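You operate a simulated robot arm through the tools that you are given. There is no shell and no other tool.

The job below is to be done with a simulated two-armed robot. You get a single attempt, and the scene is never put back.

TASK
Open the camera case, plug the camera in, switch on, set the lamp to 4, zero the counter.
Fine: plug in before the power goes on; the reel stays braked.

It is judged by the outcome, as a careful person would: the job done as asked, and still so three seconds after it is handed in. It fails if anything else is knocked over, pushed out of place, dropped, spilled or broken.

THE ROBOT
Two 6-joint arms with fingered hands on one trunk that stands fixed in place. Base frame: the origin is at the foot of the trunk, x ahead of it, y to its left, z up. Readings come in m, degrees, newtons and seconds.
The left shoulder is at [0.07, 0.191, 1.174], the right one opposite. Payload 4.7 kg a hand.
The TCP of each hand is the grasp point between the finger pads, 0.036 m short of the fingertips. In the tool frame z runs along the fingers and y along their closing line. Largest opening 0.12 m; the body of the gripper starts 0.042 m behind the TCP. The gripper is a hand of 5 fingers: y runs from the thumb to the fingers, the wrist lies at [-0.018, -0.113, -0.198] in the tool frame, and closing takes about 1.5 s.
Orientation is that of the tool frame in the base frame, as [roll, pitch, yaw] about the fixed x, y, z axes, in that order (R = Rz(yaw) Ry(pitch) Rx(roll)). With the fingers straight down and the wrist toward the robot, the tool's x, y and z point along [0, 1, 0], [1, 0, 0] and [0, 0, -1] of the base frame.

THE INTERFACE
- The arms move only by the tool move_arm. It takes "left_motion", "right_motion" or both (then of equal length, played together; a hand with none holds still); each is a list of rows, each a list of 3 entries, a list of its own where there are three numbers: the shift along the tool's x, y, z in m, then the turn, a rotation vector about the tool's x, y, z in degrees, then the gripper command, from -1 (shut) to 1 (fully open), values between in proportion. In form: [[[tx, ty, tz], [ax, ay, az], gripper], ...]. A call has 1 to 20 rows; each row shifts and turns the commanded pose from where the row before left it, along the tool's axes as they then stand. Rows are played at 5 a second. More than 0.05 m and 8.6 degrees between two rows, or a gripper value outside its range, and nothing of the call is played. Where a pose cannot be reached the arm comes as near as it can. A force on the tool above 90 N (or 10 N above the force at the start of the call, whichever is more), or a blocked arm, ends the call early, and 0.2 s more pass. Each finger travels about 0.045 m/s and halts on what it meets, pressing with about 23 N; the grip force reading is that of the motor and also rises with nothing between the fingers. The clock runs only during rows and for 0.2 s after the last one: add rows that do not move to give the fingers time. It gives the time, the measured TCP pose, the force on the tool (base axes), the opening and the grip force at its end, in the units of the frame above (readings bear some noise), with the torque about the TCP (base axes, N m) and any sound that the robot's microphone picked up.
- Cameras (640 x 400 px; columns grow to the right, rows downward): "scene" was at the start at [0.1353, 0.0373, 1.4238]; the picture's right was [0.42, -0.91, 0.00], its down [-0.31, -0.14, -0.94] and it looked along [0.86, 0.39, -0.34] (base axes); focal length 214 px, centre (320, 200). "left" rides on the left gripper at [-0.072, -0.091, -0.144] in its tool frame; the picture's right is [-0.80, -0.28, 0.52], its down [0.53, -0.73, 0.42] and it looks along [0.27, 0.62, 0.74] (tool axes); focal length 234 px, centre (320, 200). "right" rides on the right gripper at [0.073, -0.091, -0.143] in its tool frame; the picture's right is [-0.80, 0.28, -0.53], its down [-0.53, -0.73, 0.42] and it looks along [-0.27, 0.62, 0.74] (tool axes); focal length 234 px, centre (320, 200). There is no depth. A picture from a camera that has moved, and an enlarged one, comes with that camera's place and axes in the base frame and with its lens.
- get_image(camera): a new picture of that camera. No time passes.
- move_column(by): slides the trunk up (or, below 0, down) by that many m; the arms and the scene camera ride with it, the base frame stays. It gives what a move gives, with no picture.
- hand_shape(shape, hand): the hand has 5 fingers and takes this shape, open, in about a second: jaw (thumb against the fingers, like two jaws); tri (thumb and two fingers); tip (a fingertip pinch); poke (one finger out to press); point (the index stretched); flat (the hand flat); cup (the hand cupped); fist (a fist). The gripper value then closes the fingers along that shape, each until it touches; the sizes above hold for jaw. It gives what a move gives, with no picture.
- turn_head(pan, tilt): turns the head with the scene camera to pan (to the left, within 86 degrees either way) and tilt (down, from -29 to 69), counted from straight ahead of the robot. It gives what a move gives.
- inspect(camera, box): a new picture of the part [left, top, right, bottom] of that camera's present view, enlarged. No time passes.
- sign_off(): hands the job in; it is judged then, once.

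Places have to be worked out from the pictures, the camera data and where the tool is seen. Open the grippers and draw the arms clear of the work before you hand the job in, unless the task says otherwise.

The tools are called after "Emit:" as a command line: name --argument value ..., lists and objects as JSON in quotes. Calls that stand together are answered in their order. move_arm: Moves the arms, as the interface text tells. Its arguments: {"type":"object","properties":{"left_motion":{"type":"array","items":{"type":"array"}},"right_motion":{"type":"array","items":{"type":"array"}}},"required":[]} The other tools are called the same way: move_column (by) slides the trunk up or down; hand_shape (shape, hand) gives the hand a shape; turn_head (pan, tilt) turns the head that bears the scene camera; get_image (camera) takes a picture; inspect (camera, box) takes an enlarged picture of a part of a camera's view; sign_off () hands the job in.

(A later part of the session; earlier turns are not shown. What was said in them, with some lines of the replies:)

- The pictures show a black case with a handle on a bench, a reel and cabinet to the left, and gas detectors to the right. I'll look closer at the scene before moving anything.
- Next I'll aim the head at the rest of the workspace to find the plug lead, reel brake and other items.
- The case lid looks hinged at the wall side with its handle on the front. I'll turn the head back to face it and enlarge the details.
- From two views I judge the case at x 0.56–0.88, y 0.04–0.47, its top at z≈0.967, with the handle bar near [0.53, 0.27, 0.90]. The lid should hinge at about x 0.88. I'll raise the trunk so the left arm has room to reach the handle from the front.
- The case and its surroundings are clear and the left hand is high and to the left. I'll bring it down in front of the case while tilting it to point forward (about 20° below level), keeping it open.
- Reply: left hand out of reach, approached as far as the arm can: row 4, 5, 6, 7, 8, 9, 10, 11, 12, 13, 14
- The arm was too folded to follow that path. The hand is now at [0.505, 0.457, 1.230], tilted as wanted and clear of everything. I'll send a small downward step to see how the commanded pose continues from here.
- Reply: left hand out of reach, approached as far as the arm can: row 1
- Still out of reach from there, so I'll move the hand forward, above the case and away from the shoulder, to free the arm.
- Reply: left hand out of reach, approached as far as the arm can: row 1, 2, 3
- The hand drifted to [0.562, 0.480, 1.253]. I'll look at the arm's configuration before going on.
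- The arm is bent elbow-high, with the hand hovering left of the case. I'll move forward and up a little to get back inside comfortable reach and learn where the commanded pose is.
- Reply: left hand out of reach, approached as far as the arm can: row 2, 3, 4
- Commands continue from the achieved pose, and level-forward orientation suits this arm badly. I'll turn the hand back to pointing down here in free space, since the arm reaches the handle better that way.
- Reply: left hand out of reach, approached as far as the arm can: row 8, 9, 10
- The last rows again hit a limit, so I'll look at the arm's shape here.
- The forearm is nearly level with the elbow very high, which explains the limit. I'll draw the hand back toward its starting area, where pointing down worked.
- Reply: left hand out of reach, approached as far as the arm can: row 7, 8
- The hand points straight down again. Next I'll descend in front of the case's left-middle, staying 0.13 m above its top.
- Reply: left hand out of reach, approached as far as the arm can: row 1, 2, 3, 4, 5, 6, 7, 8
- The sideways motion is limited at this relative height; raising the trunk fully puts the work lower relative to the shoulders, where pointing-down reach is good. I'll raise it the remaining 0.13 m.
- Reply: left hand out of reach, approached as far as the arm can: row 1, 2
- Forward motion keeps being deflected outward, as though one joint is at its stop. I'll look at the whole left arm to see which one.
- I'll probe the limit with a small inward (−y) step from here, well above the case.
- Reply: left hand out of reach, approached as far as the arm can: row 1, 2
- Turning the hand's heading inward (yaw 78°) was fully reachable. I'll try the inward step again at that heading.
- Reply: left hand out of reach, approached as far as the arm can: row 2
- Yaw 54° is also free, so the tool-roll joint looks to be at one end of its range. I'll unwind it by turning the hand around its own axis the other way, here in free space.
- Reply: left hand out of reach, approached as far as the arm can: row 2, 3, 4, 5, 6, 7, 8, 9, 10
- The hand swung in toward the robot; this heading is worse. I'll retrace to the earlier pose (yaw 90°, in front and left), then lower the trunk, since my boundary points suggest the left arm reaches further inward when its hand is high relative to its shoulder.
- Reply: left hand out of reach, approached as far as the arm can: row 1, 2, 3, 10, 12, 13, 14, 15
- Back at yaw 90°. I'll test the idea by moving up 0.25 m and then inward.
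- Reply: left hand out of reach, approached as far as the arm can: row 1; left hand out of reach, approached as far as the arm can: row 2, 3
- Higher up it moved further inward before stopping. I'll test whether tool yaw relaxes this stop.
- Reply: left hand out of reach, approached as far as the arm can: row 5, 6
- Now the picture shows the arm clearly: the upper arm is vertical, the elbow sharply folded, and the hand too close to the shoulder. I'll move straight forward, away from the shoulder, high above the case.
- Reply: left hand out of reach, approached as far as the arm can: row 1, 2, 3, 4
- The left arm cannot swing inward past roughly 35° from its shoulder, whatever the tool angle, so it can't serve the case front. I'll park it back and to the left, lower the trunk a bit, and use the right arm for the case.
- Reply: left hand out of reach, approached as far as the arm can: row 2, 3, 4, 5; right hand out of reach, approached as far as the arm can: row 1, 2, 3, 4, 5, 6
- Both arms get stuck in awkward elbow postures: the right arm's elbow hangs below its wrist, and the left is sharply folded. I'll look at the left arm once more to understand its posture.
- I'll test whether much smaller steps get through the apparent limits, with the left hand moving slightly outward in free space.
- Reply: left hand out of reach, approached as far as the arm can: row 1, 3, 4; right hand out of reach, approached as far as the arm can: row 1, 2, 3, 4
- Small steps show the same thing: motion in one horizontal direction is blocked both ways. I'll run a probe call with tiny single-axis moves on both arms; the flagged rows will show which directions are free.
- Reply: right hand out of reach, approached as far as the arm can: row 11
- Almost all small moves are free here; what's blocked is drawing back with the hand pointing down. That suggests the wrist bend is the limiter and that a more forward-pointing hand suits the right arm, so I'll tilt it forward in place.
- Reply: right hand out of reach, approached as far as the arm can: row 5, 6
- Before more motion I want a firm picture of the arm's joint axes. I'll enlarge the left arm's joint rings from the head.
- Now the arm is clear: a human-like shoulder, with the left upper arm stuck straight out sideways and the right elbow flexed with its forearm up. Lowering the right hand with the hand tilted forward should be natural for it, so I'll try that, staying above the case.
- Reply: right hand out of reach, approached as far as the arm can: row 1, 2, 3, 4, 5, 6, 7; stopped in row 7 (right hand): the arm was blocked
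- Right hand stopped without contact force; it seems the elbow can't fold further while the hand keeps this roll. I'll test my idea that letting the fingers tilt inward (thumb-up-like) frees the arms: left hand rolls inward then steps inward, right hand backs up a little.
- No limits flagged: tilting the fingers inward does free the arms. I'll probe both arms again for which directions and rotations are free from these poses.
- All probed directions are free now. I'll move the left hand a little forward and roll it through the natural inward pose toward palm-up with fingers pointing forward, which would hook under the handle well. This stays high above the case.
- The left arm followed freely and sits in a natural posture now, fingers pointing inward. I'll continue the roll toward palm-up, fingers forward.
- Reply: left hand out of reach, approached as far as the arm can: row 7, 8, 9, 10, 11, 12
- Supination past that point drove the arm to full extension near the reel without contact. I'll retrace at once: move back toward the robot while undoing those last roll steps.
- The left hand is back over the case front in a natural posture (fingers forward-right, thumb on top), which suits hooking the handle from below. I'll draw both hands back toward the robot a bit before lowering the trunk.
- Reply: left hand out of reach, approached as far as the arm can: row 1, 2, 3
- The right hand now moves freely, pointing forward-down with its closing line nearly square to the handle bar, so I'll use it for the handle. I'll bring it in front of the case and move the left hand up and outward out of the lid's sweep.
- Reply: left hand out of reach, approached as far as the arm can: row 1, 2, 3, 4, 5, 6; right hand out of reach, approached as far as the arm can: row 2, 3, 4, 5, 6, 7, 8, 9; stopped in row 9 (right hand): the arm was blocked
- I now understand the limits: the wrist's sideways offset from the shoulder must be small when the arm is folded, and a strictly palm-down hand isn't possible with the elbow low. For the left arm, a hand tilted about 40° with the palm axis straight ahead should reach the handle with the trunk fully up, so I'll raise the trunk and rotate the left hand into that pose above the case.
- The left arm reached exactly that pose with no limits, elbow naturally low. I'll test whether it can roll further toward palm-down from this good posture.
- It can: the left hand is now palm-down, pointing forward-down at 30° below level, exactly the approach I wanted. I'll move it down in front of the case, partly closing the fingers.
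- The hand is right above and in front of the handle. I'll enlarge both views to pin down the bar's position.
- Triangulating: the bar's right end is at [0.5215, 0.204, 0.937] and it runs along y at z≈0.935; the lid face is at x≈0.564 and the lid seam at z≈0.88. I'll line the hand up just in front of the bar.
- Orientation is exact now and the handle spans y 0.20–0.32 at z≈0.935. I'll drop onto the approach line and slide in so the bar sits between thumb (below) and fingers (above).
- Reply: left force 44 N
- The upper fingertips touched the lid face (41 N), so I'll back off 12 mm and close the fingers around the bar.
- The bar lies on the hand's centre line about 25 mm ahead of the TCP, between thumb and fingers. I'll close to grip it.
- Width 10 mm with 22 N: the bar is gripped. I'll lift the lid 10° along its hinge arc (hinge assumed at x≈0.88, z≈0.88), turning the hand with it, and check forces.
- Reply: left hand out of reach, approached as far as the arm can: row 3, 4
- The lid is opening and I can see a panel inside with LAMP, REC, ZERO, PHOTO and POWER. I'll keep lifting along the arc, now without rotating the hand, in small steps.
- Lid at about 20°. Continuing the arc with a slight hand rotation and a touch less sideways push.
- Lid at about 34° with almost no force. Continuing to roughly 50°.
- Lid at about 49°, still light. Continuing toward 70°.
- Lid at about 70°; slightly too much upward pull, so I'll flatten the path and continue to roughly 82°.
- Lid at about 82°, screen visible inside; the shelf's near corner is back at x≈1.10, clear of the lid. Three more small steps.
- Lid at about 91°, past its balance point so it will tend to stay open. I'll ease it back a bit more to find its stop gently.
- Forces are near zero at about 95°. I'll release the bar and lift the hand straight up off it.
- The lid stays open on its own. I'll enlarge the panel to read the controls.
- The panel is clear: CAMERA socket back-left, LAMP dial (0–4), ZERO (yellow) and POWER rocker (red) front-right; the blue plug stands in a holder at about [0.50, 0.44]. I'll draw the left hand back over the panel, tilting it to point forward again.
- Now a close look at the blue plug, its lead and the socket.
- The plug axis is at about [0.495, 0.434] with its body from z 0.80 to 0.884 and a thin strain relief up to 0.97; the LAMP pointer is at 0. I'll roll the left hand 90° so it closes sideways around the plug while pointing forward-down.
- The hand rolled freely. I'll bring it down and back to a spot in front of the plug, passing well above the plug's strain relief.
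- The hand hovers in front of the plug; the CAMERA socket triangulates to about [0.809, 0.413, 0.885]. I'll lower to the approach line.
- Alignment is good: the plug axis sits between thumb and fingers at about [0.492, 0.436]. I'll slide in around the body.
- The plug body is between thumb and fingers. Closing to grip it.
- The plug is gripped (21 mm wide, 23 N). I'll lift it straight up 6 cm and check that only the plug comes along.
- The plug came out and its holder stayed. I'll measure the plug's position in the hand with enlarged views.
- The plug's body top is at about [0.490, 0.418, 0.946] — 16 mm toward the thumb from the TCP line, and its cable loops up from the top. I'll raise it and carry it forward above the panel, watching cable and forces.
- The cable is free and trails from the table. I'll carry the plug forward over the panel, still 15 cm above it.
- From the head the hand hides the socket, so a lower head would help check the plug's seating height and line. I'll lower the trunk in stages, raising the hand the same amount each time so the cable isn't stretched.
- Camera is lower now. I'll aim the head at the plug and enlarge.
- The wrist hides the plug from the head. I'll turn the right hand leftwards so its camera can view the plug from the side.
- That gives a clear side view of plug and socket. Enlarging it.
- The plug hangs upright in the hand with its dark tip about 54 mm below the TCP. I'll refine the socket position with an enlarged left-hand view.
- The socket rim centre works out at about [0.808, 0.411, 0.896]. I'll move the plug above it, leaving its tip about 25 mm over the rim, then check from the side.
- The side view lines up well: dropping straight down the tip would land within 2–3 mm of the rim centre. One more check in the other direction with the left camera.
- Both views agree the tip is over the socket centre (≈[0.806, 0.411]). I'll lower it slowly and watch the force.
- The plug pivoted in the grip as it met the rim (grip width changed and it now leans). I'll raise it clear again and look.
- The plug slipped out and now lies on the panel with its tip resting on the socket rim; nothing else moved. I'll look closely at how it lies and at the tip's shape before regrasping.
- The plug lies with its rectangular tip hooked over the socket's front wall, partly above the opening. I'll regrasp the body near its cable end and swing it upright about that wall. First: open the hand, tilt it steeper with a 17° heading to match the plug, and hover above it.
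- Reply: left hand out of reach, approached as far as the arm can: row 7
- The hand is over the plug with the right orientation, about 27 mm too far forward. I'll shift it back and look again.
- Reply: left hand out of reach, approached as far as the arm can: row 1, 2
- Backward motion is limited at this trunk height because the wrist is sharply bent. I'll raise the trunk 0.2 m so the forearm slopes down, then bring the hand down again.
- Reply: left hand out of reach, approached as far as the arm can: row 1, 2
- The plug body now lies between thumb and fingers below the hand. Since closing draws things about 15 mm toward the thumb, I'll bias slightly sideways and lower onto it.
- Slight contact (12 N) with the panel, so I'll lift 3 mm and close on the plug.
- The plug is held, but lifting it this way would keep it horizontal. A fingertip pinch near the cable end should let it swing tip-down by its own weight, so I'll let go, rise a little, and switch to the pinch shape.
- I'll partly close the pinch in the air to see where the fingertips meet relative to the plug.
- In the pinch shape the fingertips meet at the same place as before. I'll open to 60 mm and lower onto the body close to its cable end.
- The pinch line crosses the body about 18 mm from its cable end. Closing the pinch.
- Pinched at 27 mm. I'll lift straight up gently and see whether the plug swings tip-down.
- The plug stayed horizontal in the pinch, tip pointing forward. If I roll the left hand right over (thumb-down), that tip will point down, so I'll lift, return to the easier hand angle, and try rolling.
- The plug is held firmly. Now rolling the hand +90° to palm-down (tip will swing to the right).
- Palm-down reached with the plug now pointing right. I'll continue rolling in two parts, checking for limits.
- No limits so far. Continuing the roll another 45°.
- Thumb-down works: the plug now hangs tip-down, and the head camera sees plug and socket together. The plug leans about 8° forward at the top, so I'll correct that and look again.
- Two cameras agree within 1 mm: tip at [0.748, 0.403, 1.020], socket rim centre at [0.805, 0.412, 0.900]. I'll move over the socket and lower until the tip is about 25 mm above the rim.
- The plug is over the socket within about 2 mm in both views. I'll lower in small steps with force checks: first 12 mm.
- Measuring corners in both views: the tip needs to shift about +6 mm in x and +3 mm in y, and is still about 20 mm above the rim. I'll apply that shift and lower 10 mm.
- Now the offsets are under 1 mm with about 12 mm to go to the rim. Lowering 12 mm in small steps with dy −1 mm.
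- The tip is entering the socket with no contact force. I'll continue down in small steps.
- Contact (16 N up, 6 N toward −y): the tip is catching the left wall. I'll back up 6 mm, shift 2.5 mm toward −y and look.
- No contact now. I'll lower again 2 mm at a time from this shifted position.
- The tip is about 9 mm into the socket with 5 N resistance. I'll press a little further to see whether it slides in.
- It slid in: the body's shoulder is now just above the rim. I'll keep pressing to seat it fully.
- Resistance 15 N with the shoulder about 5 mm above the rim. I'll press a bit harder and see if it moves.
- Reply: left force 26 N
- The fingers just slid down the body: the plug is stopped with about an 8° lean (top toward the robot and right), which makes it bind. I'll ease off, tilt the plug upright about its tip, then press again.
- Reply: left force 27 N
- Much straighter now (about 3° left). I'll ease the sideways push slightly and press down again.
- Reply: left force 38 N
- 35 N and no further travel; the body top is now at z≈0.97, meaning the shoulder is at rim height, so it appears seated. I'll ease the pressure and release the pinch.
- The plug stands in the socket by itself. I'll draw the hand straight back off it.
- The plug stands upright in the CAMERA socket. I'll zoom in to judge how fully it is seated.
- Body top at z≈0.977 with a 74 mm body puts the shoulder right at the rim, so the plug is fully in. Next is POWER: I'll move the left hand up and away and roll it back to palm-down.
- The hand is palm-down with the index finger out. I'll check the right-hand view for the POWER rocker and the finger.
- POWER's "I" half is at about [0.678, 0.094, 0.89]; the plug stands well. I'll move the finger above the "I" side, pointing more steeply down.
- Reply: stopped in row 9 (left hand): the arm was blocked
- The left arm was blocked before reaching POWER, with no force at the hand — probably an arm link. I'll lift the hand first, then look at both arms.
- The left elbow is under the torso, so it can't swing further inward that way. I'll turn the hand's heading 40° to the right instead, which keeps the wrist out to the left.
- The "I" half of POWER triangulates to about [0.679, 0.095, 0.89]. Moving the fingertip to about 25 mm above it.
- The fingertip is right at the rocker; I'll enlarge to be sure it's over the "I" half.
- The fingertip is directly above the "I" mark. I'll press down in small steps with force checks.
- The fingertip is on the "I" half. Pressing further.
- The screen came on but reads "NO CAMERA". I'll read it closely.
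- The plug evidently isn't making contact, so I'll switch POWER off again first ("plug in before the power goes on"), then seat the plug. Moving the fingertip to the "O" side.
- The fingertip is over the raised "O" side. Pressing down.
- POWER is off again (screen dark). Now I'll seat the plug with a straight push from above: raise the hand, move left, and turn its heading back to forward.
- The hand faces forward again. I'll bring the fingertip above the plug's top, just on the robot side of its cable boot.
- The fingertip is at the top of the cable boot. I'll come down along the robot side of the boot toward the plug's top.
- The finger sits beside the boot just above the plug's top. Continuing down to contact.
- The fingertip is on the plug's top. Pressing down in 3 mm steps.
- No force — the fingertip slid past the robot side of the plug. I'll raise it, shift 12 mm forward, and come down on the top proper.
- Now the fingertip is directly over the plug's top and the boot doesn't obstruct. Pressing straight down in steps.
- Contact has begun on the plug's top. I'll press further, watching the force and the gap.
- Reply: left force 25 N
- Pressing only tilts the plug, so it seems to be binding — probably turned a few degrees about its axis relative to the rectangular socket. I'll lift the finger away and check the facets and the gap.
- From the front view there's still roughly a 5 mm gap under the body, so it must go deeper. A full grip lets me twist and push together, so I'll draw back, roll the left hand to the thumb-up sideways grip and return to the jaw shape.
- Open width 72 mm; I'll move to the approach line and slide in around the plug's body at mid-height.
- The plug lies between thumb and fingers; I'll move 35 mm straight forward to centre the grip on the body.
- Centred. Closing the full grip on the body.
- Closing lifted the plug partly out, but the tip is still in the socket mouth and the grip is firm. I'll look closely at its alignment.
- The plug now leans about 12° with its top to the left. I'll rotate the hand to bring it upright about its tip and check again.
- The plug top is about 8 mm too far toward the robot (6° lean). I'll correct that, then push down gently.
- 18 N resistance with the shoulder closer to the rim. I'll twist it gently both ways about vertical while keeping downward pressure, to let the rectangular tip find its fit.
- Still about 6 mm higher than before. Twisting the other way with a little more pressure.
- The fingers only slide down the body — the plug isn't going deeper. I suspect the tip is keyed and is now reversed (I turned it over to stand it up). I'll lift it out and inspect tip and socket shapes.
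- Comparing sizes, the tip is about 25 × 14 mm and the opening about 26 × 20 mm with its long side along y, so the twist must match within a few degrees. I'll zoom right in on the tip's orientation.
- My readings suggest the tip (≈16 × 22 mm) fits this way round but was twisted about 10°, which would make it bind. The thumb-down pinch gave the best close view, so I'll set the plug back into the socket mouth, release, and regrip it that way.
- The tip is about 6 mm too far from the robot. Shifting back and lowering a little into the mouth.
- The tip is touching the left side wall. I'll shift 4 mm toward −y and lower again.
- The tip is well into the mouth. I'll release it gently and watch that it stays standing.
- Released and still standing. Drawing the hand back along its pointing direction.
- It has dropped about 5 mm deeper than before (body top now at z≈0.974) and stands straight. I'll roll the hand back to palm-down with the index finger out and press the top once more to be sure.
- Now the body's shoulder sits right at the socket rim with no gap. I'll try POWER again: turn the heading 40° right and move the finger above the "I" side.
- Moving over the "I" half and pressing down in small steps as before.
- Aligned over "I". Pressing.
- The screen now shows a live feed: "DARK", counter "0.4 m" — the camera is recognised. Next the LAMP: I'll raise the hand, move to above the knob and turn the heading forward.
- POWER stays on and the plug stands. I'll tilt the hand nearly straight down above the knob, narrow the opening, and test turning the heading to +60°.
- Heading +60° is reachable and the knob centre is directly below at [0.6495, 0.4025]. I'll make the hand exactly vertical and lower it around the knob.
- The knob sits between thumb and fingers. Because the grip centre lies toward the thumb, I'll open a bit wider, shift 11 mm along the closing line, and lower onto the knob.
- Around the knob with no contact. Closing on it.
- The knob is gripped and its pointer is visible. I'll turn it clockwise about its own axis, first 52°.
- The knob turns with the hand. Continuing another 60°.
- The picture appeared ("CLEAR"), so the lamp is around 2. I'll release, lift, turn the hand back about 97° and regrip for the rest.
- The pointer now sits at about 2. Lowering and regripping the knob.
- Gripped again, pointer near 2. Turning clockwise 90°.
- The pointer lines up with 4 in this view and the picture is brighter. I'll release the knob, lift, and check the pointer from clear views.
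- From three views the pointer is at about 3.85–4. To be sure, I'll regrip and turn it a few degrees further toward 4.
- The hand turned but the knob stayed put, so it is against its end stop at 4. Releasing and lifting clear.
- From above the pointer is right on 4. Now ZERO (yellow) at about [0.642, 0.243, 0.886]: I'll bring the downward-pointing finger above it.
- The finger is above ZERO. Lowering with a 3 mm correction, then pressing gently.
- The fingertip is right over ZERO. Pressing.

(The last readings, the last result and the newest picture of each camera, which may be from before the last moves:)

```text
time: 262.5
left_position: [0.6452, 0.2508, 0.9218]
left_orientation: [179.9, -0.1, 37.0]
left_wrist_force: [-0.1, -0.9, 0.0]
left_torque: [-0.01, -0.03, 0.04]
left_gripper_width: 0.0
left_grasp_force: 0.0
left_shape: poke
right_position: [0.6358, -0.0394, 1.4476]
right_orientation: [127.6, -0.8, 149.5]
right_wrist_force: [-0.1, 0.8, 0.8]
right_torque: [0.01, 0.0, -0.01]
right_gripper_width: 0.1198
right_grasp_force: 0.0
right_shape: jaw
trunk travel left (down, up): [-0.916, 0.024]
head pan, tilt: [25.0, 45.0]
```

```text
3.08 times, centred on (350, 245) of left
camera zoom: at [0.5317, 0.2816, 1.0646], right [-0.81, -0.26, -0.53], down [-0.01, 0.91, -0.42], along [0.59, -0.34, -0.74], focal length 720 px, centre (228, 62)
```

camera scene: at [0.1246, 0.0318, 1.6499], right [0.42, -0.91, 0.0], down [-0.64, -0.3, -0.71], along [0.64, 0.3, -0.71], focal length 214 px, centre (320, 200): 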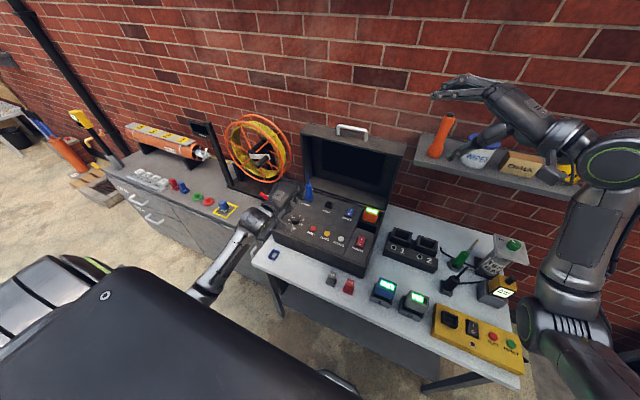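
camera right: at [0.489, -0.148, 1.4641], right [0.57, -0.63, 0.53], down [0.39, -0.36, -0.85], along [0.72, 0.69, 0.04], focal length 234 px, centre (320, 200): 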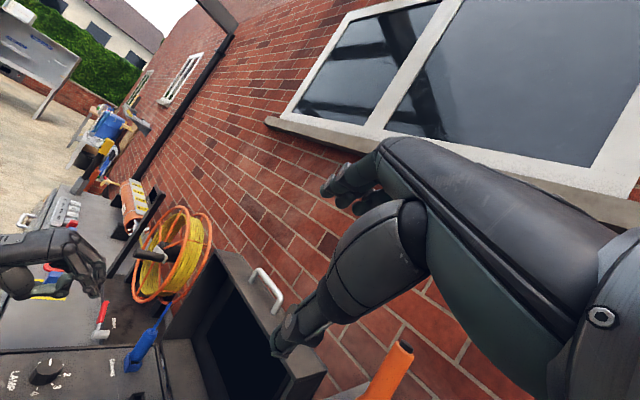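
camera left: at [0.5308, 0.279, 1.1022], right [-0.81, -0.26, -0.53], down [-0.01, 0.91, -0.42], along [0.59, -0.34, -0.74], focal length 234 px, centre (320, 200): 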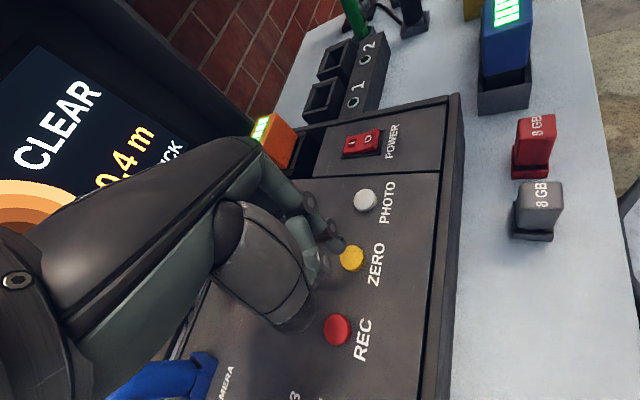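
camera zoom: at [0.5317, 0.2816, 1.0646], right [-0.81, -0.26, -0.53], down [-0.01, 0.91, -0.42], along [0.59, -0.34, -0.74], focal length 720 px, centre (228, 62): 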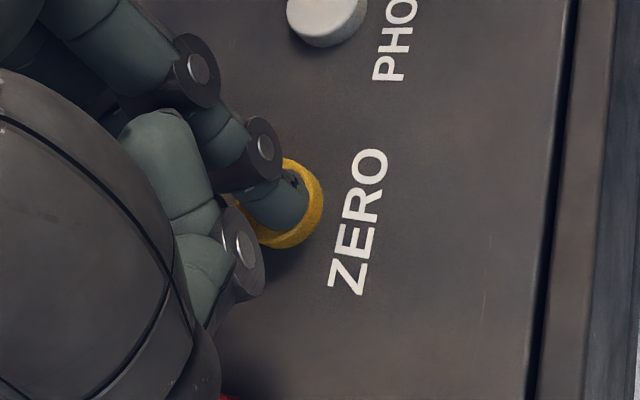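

No force yet. Pressing a few millimetres more.

Emit:
move_arm --left_motion '[[[0, 0, 0.002], [0, 0, 0], -1], [[0, 0, 0.002], [0, 0, 0], -1], [[0, 0, 0.002], [0, 0, 0], -1], [[0, 0, 0], [0, 0, 0], -1]]'

Emit:
inspect --camera "scene" --box '[300, 120, 410, 220]'

```text
time: 263.5
left_position: [0.6458, 0.2518, 0.9167]
left_orientation: [179.9, -0.2, 37.0]
left_wrist_force: [-2.3, -0.1, 5.2]
left_torque: [0.0, 0.08, 0.01]
left_gripper_width: 0.0
left_grasp_force: 0.1
left_shape: poke
right_position: [0.6357, -0.0405, 1.4478]
right_orientation: [127.4, -0.8, 149.3]
right_wrist_force: [0.7, -0.2, 0.5]
right_torque: [-0.02, 0.0, 0.0]
right_gripper_width: 0.1199
right_grasp_force: 0.0
right_shape: jaw
trunk travel left (down, up): [-0.916, 0.024]
head pan, tilt: [25.0, 45.0]
heard: click
```

```text
4.00 times, centred on (355, 170) of scene
camera zoom: at [0.1235, 0.0326, 1.65], right [0.42, -0.91, 0.0], down [-0.64, -0.3, -0.71], along [0.64, 0.3, -0.71], focal length 858 px, centre (180, 320)
```

zoom: 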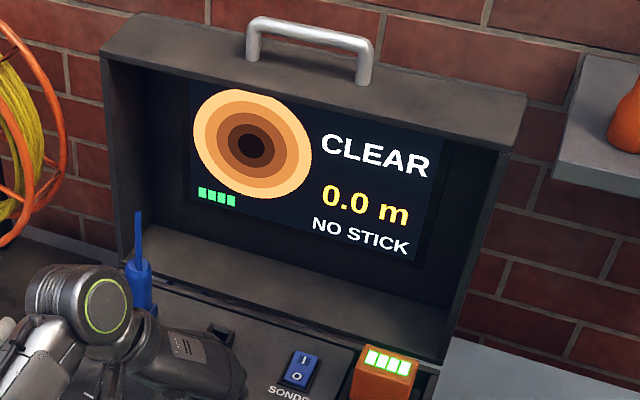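

A click, and the counter reads 0.0 m. Lifting the finger straight up and withdrawing the hand.

Emit:
move_arm --left_motion '[[[0, 0, -0.02], [0, 0, 0], -1], [[0, 0, -0.04], [0, 0, 0], -1], [[0, 0, -0.045], [0, 0, 0], -1], [[0, 0, -0.045], [0, 0, 0], -1], [[-0.02, -0.03, -0.02], [0, 0, 0], -1], [[-0.02, -0.03, -0.02], [0, 0, 0], -1], [[0, 0, 0], [0, 0, 0], -1]]'

Emit:
get_image --camera "scene"

Emit:
get_image --camera "left"

```text
time: 265.1
left_position: [0.5789, 0.2761, 1.1046]
left_orientation: [180.0, -0.1, 37.0]
left_wrist_force: [0.4, 1.1, 0.3]
left_torque: [-0.02, 0.0, -0.01]
left_gripper_width: 0.0002
left_grasp_force: 0.1
left_shape: poke
right_position: [0.6376, -0.041, 1.4473]
right_orientation: [127.6, -0.8, 149.3]
right_wrist_force: [-0.3, -0.7, 0.4]
right_torque: [0.0, -0.02, 0.02]
right_gripper_width: 0.12
right_grasp_force: 0.0
right_shape: jaw
trunk travel left (down, up): [-0.916, 0.024]
head pan, tilt: [25.0, 45.0]
```

```text
taken
camera scene: at [0.126, 0.0317, 1.6497], right [0.42, -0.91, 0.0], down [-0.64, -0.3, -0.71], along [0.64, 0.3, -0.71], focal length 214 px, centre (320, 200)
```

scene: 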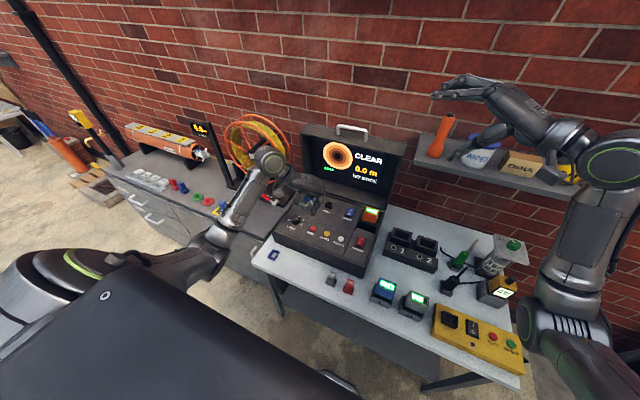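

```text
taken
camera left: at [0.4663, 0.3061, 1.2475], right [-0.81, -0.26, -0.53], down [-0.02, 0.91, -0.42], along [0.59, -0.33, -0.74], focal length 234 px, centre (320, 200)
```

left: 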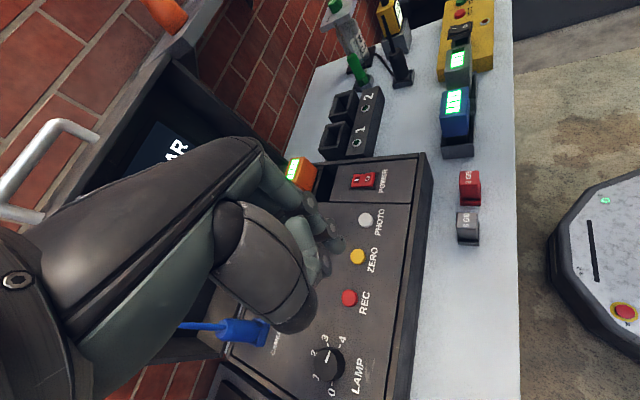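

The reel's post display has also lit up. I'll check what it reads along with the rest.

Emit:
inspect --camera "scene" --box '[180, 100, 300, 210]'

Emit:
inspect --camera "scene" --box '[260, 120, 420, 290]'

Emit:
inspect --camera "left" --box '[200, 180, 440, 400]'

```text
3.64 times, centred on (240, 155) of scene
camera zoom: at [0.126, 0.0317, 1.6497], right [0.42, -0.91, 0.0], down [-0.64, -0.3, -0.71], along [0.64, 0.3, -0.71], focal length 780 px, centre (611, 364)
```

zoom: 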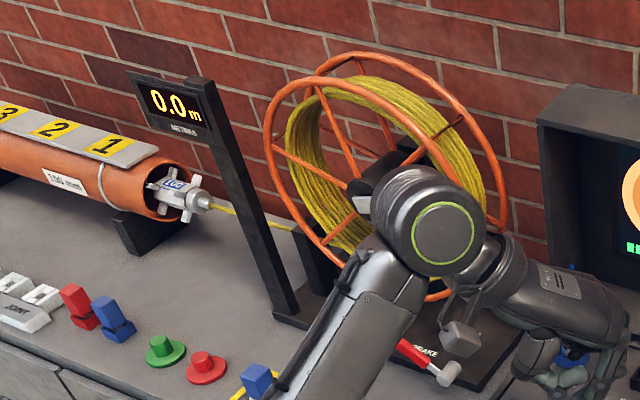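

```text
2.35 times, centred on (340, 205) of scene
camera zoom: at [0.126, 0.0317, 1.6497], right [0.42, -0.91, 0.0], down [-0.64, -0.3, -0.71], along [0.64, 0.3, -0.71], focal length 505 px, centre (273, 188)
```

zoom: 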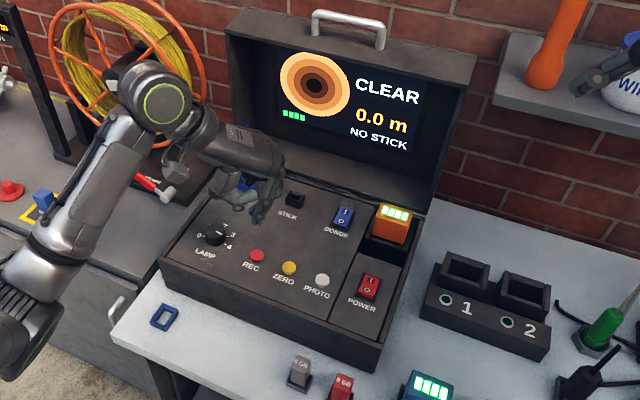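

```text
1.82 times, centred on (320, 290) of left
camera zoom: at [0.4663, 0.3061, 1.2475], right [-0.81, -0.26, -0.53], down [-0.02, 0.91, -0.42], along [0.59, -0.33, -0.74], focal length 426 px, centre (320, 36)
```

zoom: 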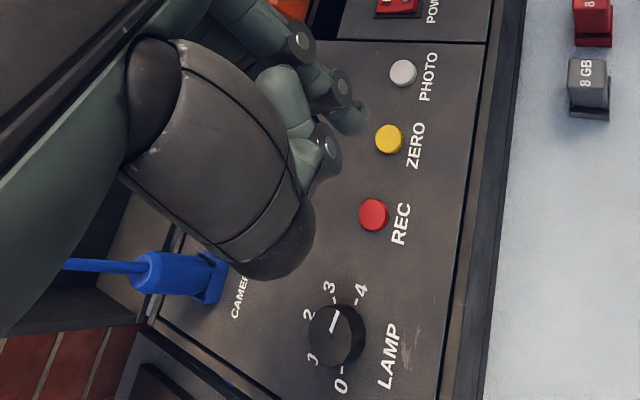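

Both displays read 0.0 m, the lamp pointer is on 4, POWER is on, the plug is seated and the brake lever is untouched. I'll open and draw both hands clear.

Emit:
move_arm --left_motion '[[[0.0023, -0.0296, -0.03], [0, 0, 0], -1], [[0.0023, -0.0296, -0.03], [0, 0, 0], -1], [[0.0023, -0.0296, -0.03], [0, 0, 0], -1], [[0.0023, -0.0296, -0.03], [0, 0, 0], -1]]' --right_motion '[[[0.0072, -0.0088, -0.0278], [0, 0, 0], 1], [[0.0072, -0.0088, -0.0278], [0, 0, 0], 1], [[0.0072, -0.0088, -0.0278], [0, 0, 0], 1], [[0, 0, 0], [0, 0, 0], 1]]'

Emit:
hand_shape --hand "left" --shape "jaw"

Emit:
get_image --camera "scene"

Emit:
inspect --camera "scene" --box '[260, 120, 420, 290]'

```text
time: 266.1
left_position: [0.5105, 0.3776, 1.2242]
left_orientation: [179.9, -0.1, 37.0]
left_wrist_force: [0.7, 0.1, 0.2]
left_torque: [-0.05, -0.03, -0.02]
left_gripper_width: 0.0
left_grasp_force: 0.0
left_shape: poke
right_position: [0.5738, -0.0967, 1.48]
right_orientation: [127.5, -0.6, 149.4]
right_wrist_force: [-1.1, 0.1, -0.3]
right_torque: [0.0, 0.01, -0.04]
right_gripper_width: 0.1199
right_grasp_force: 0.0
right_shape: jaw
trunk travel left (down, up): [-0.916, 0.024]
head pan, tilt: [25.0, 45.0]
```

```text
time: 267.0
left_position: [0.5119, 0.3756, 1.2237]
left_orientation: [179.9, -0.2, 37.0]
left_wrist_force: [0.0, 0.4, 0.2]
left_torque: [-0.02, 0.0, 0.01]
left_gripper_width: 0.1198
left_grasp_force: 0.1
left_shape: jaw
right_position: [0.5778, -0.0988, 1.4783]
right_orientation: [127.4, -0.8, 149.3]
right_wrist_force: [-0.1, -0.4, -0.4]
right_torque: [-0.01, 0.0, -0.02]
right_gripper_width: 0.1199
right_grasp_force: 0.0
right_shape: jaw
trunk travel left (down, up): [-0.916, 0.024]
head pan, tilt: [25.0, 45.0]
```

```text
taken
camera scene: at [0.125, 0.0324, 1.6498], right [0.42, -0.91, 0.0], down [-0.64, -0.3, -0.71], along [0.64, 0.3, -0.71], focal length 214 px, centre (320, 200)
```

scene: 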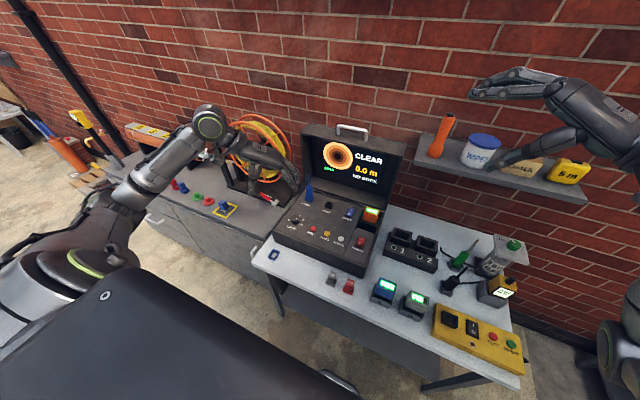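

```text
2.35 times, centred on (340, 205) of scene
camera zoom: at [0.125, 0.0324, 1.6498], right [0.42, -0.91, 0.0], down [-0.64, -0.3, -0.71], along [0.64, 0.3, -0.71], focal length 505 px, centre (273, 188)
```

zoom: 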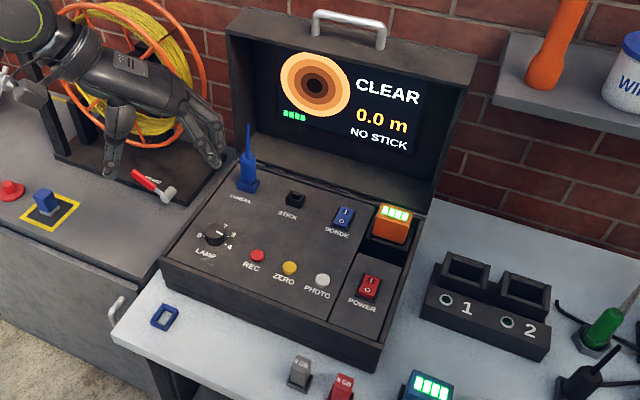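

Everything is in its final state: lid open, plug seated with a live picture, POWER on, LAMP at 4, counter 0.0 m, reel brake and other items undisturbed, and both hands open and clear. Handing the job in.

Emit:
sign_off

```text
The job is handed in.
```

The job is finished and handed in. The case is open, the camera is plugged in and switched on, the lamp is at 4 and the counter reads 0.0 m.

- **Case:** the lid is open past upright and stays there by itself.
- **Camera plug:** it is in the CAMERA socket and the screen shows a live picture marked "CLEAR".
- **Power:** it is on. I first switched it on with the plug not fully home, and the screen read "NO CAMERA". I switched it off, seated the plug properly, then switched it on again, so the plug was in before the final power-on.
- **Lamp:** the pointer is on 4, and the knob would not turn further when I tried.
- **Counter:** both the case screen and the display on the reel post read 0.0 m.
- **Reel:** I did not touch the brake lever.

During my first attempt to plug in, the plug slipped out of the hand and dropped onto the case panel. I picked it up again, and nothing else moved that I could see. Both hands are open and clear of the bench.
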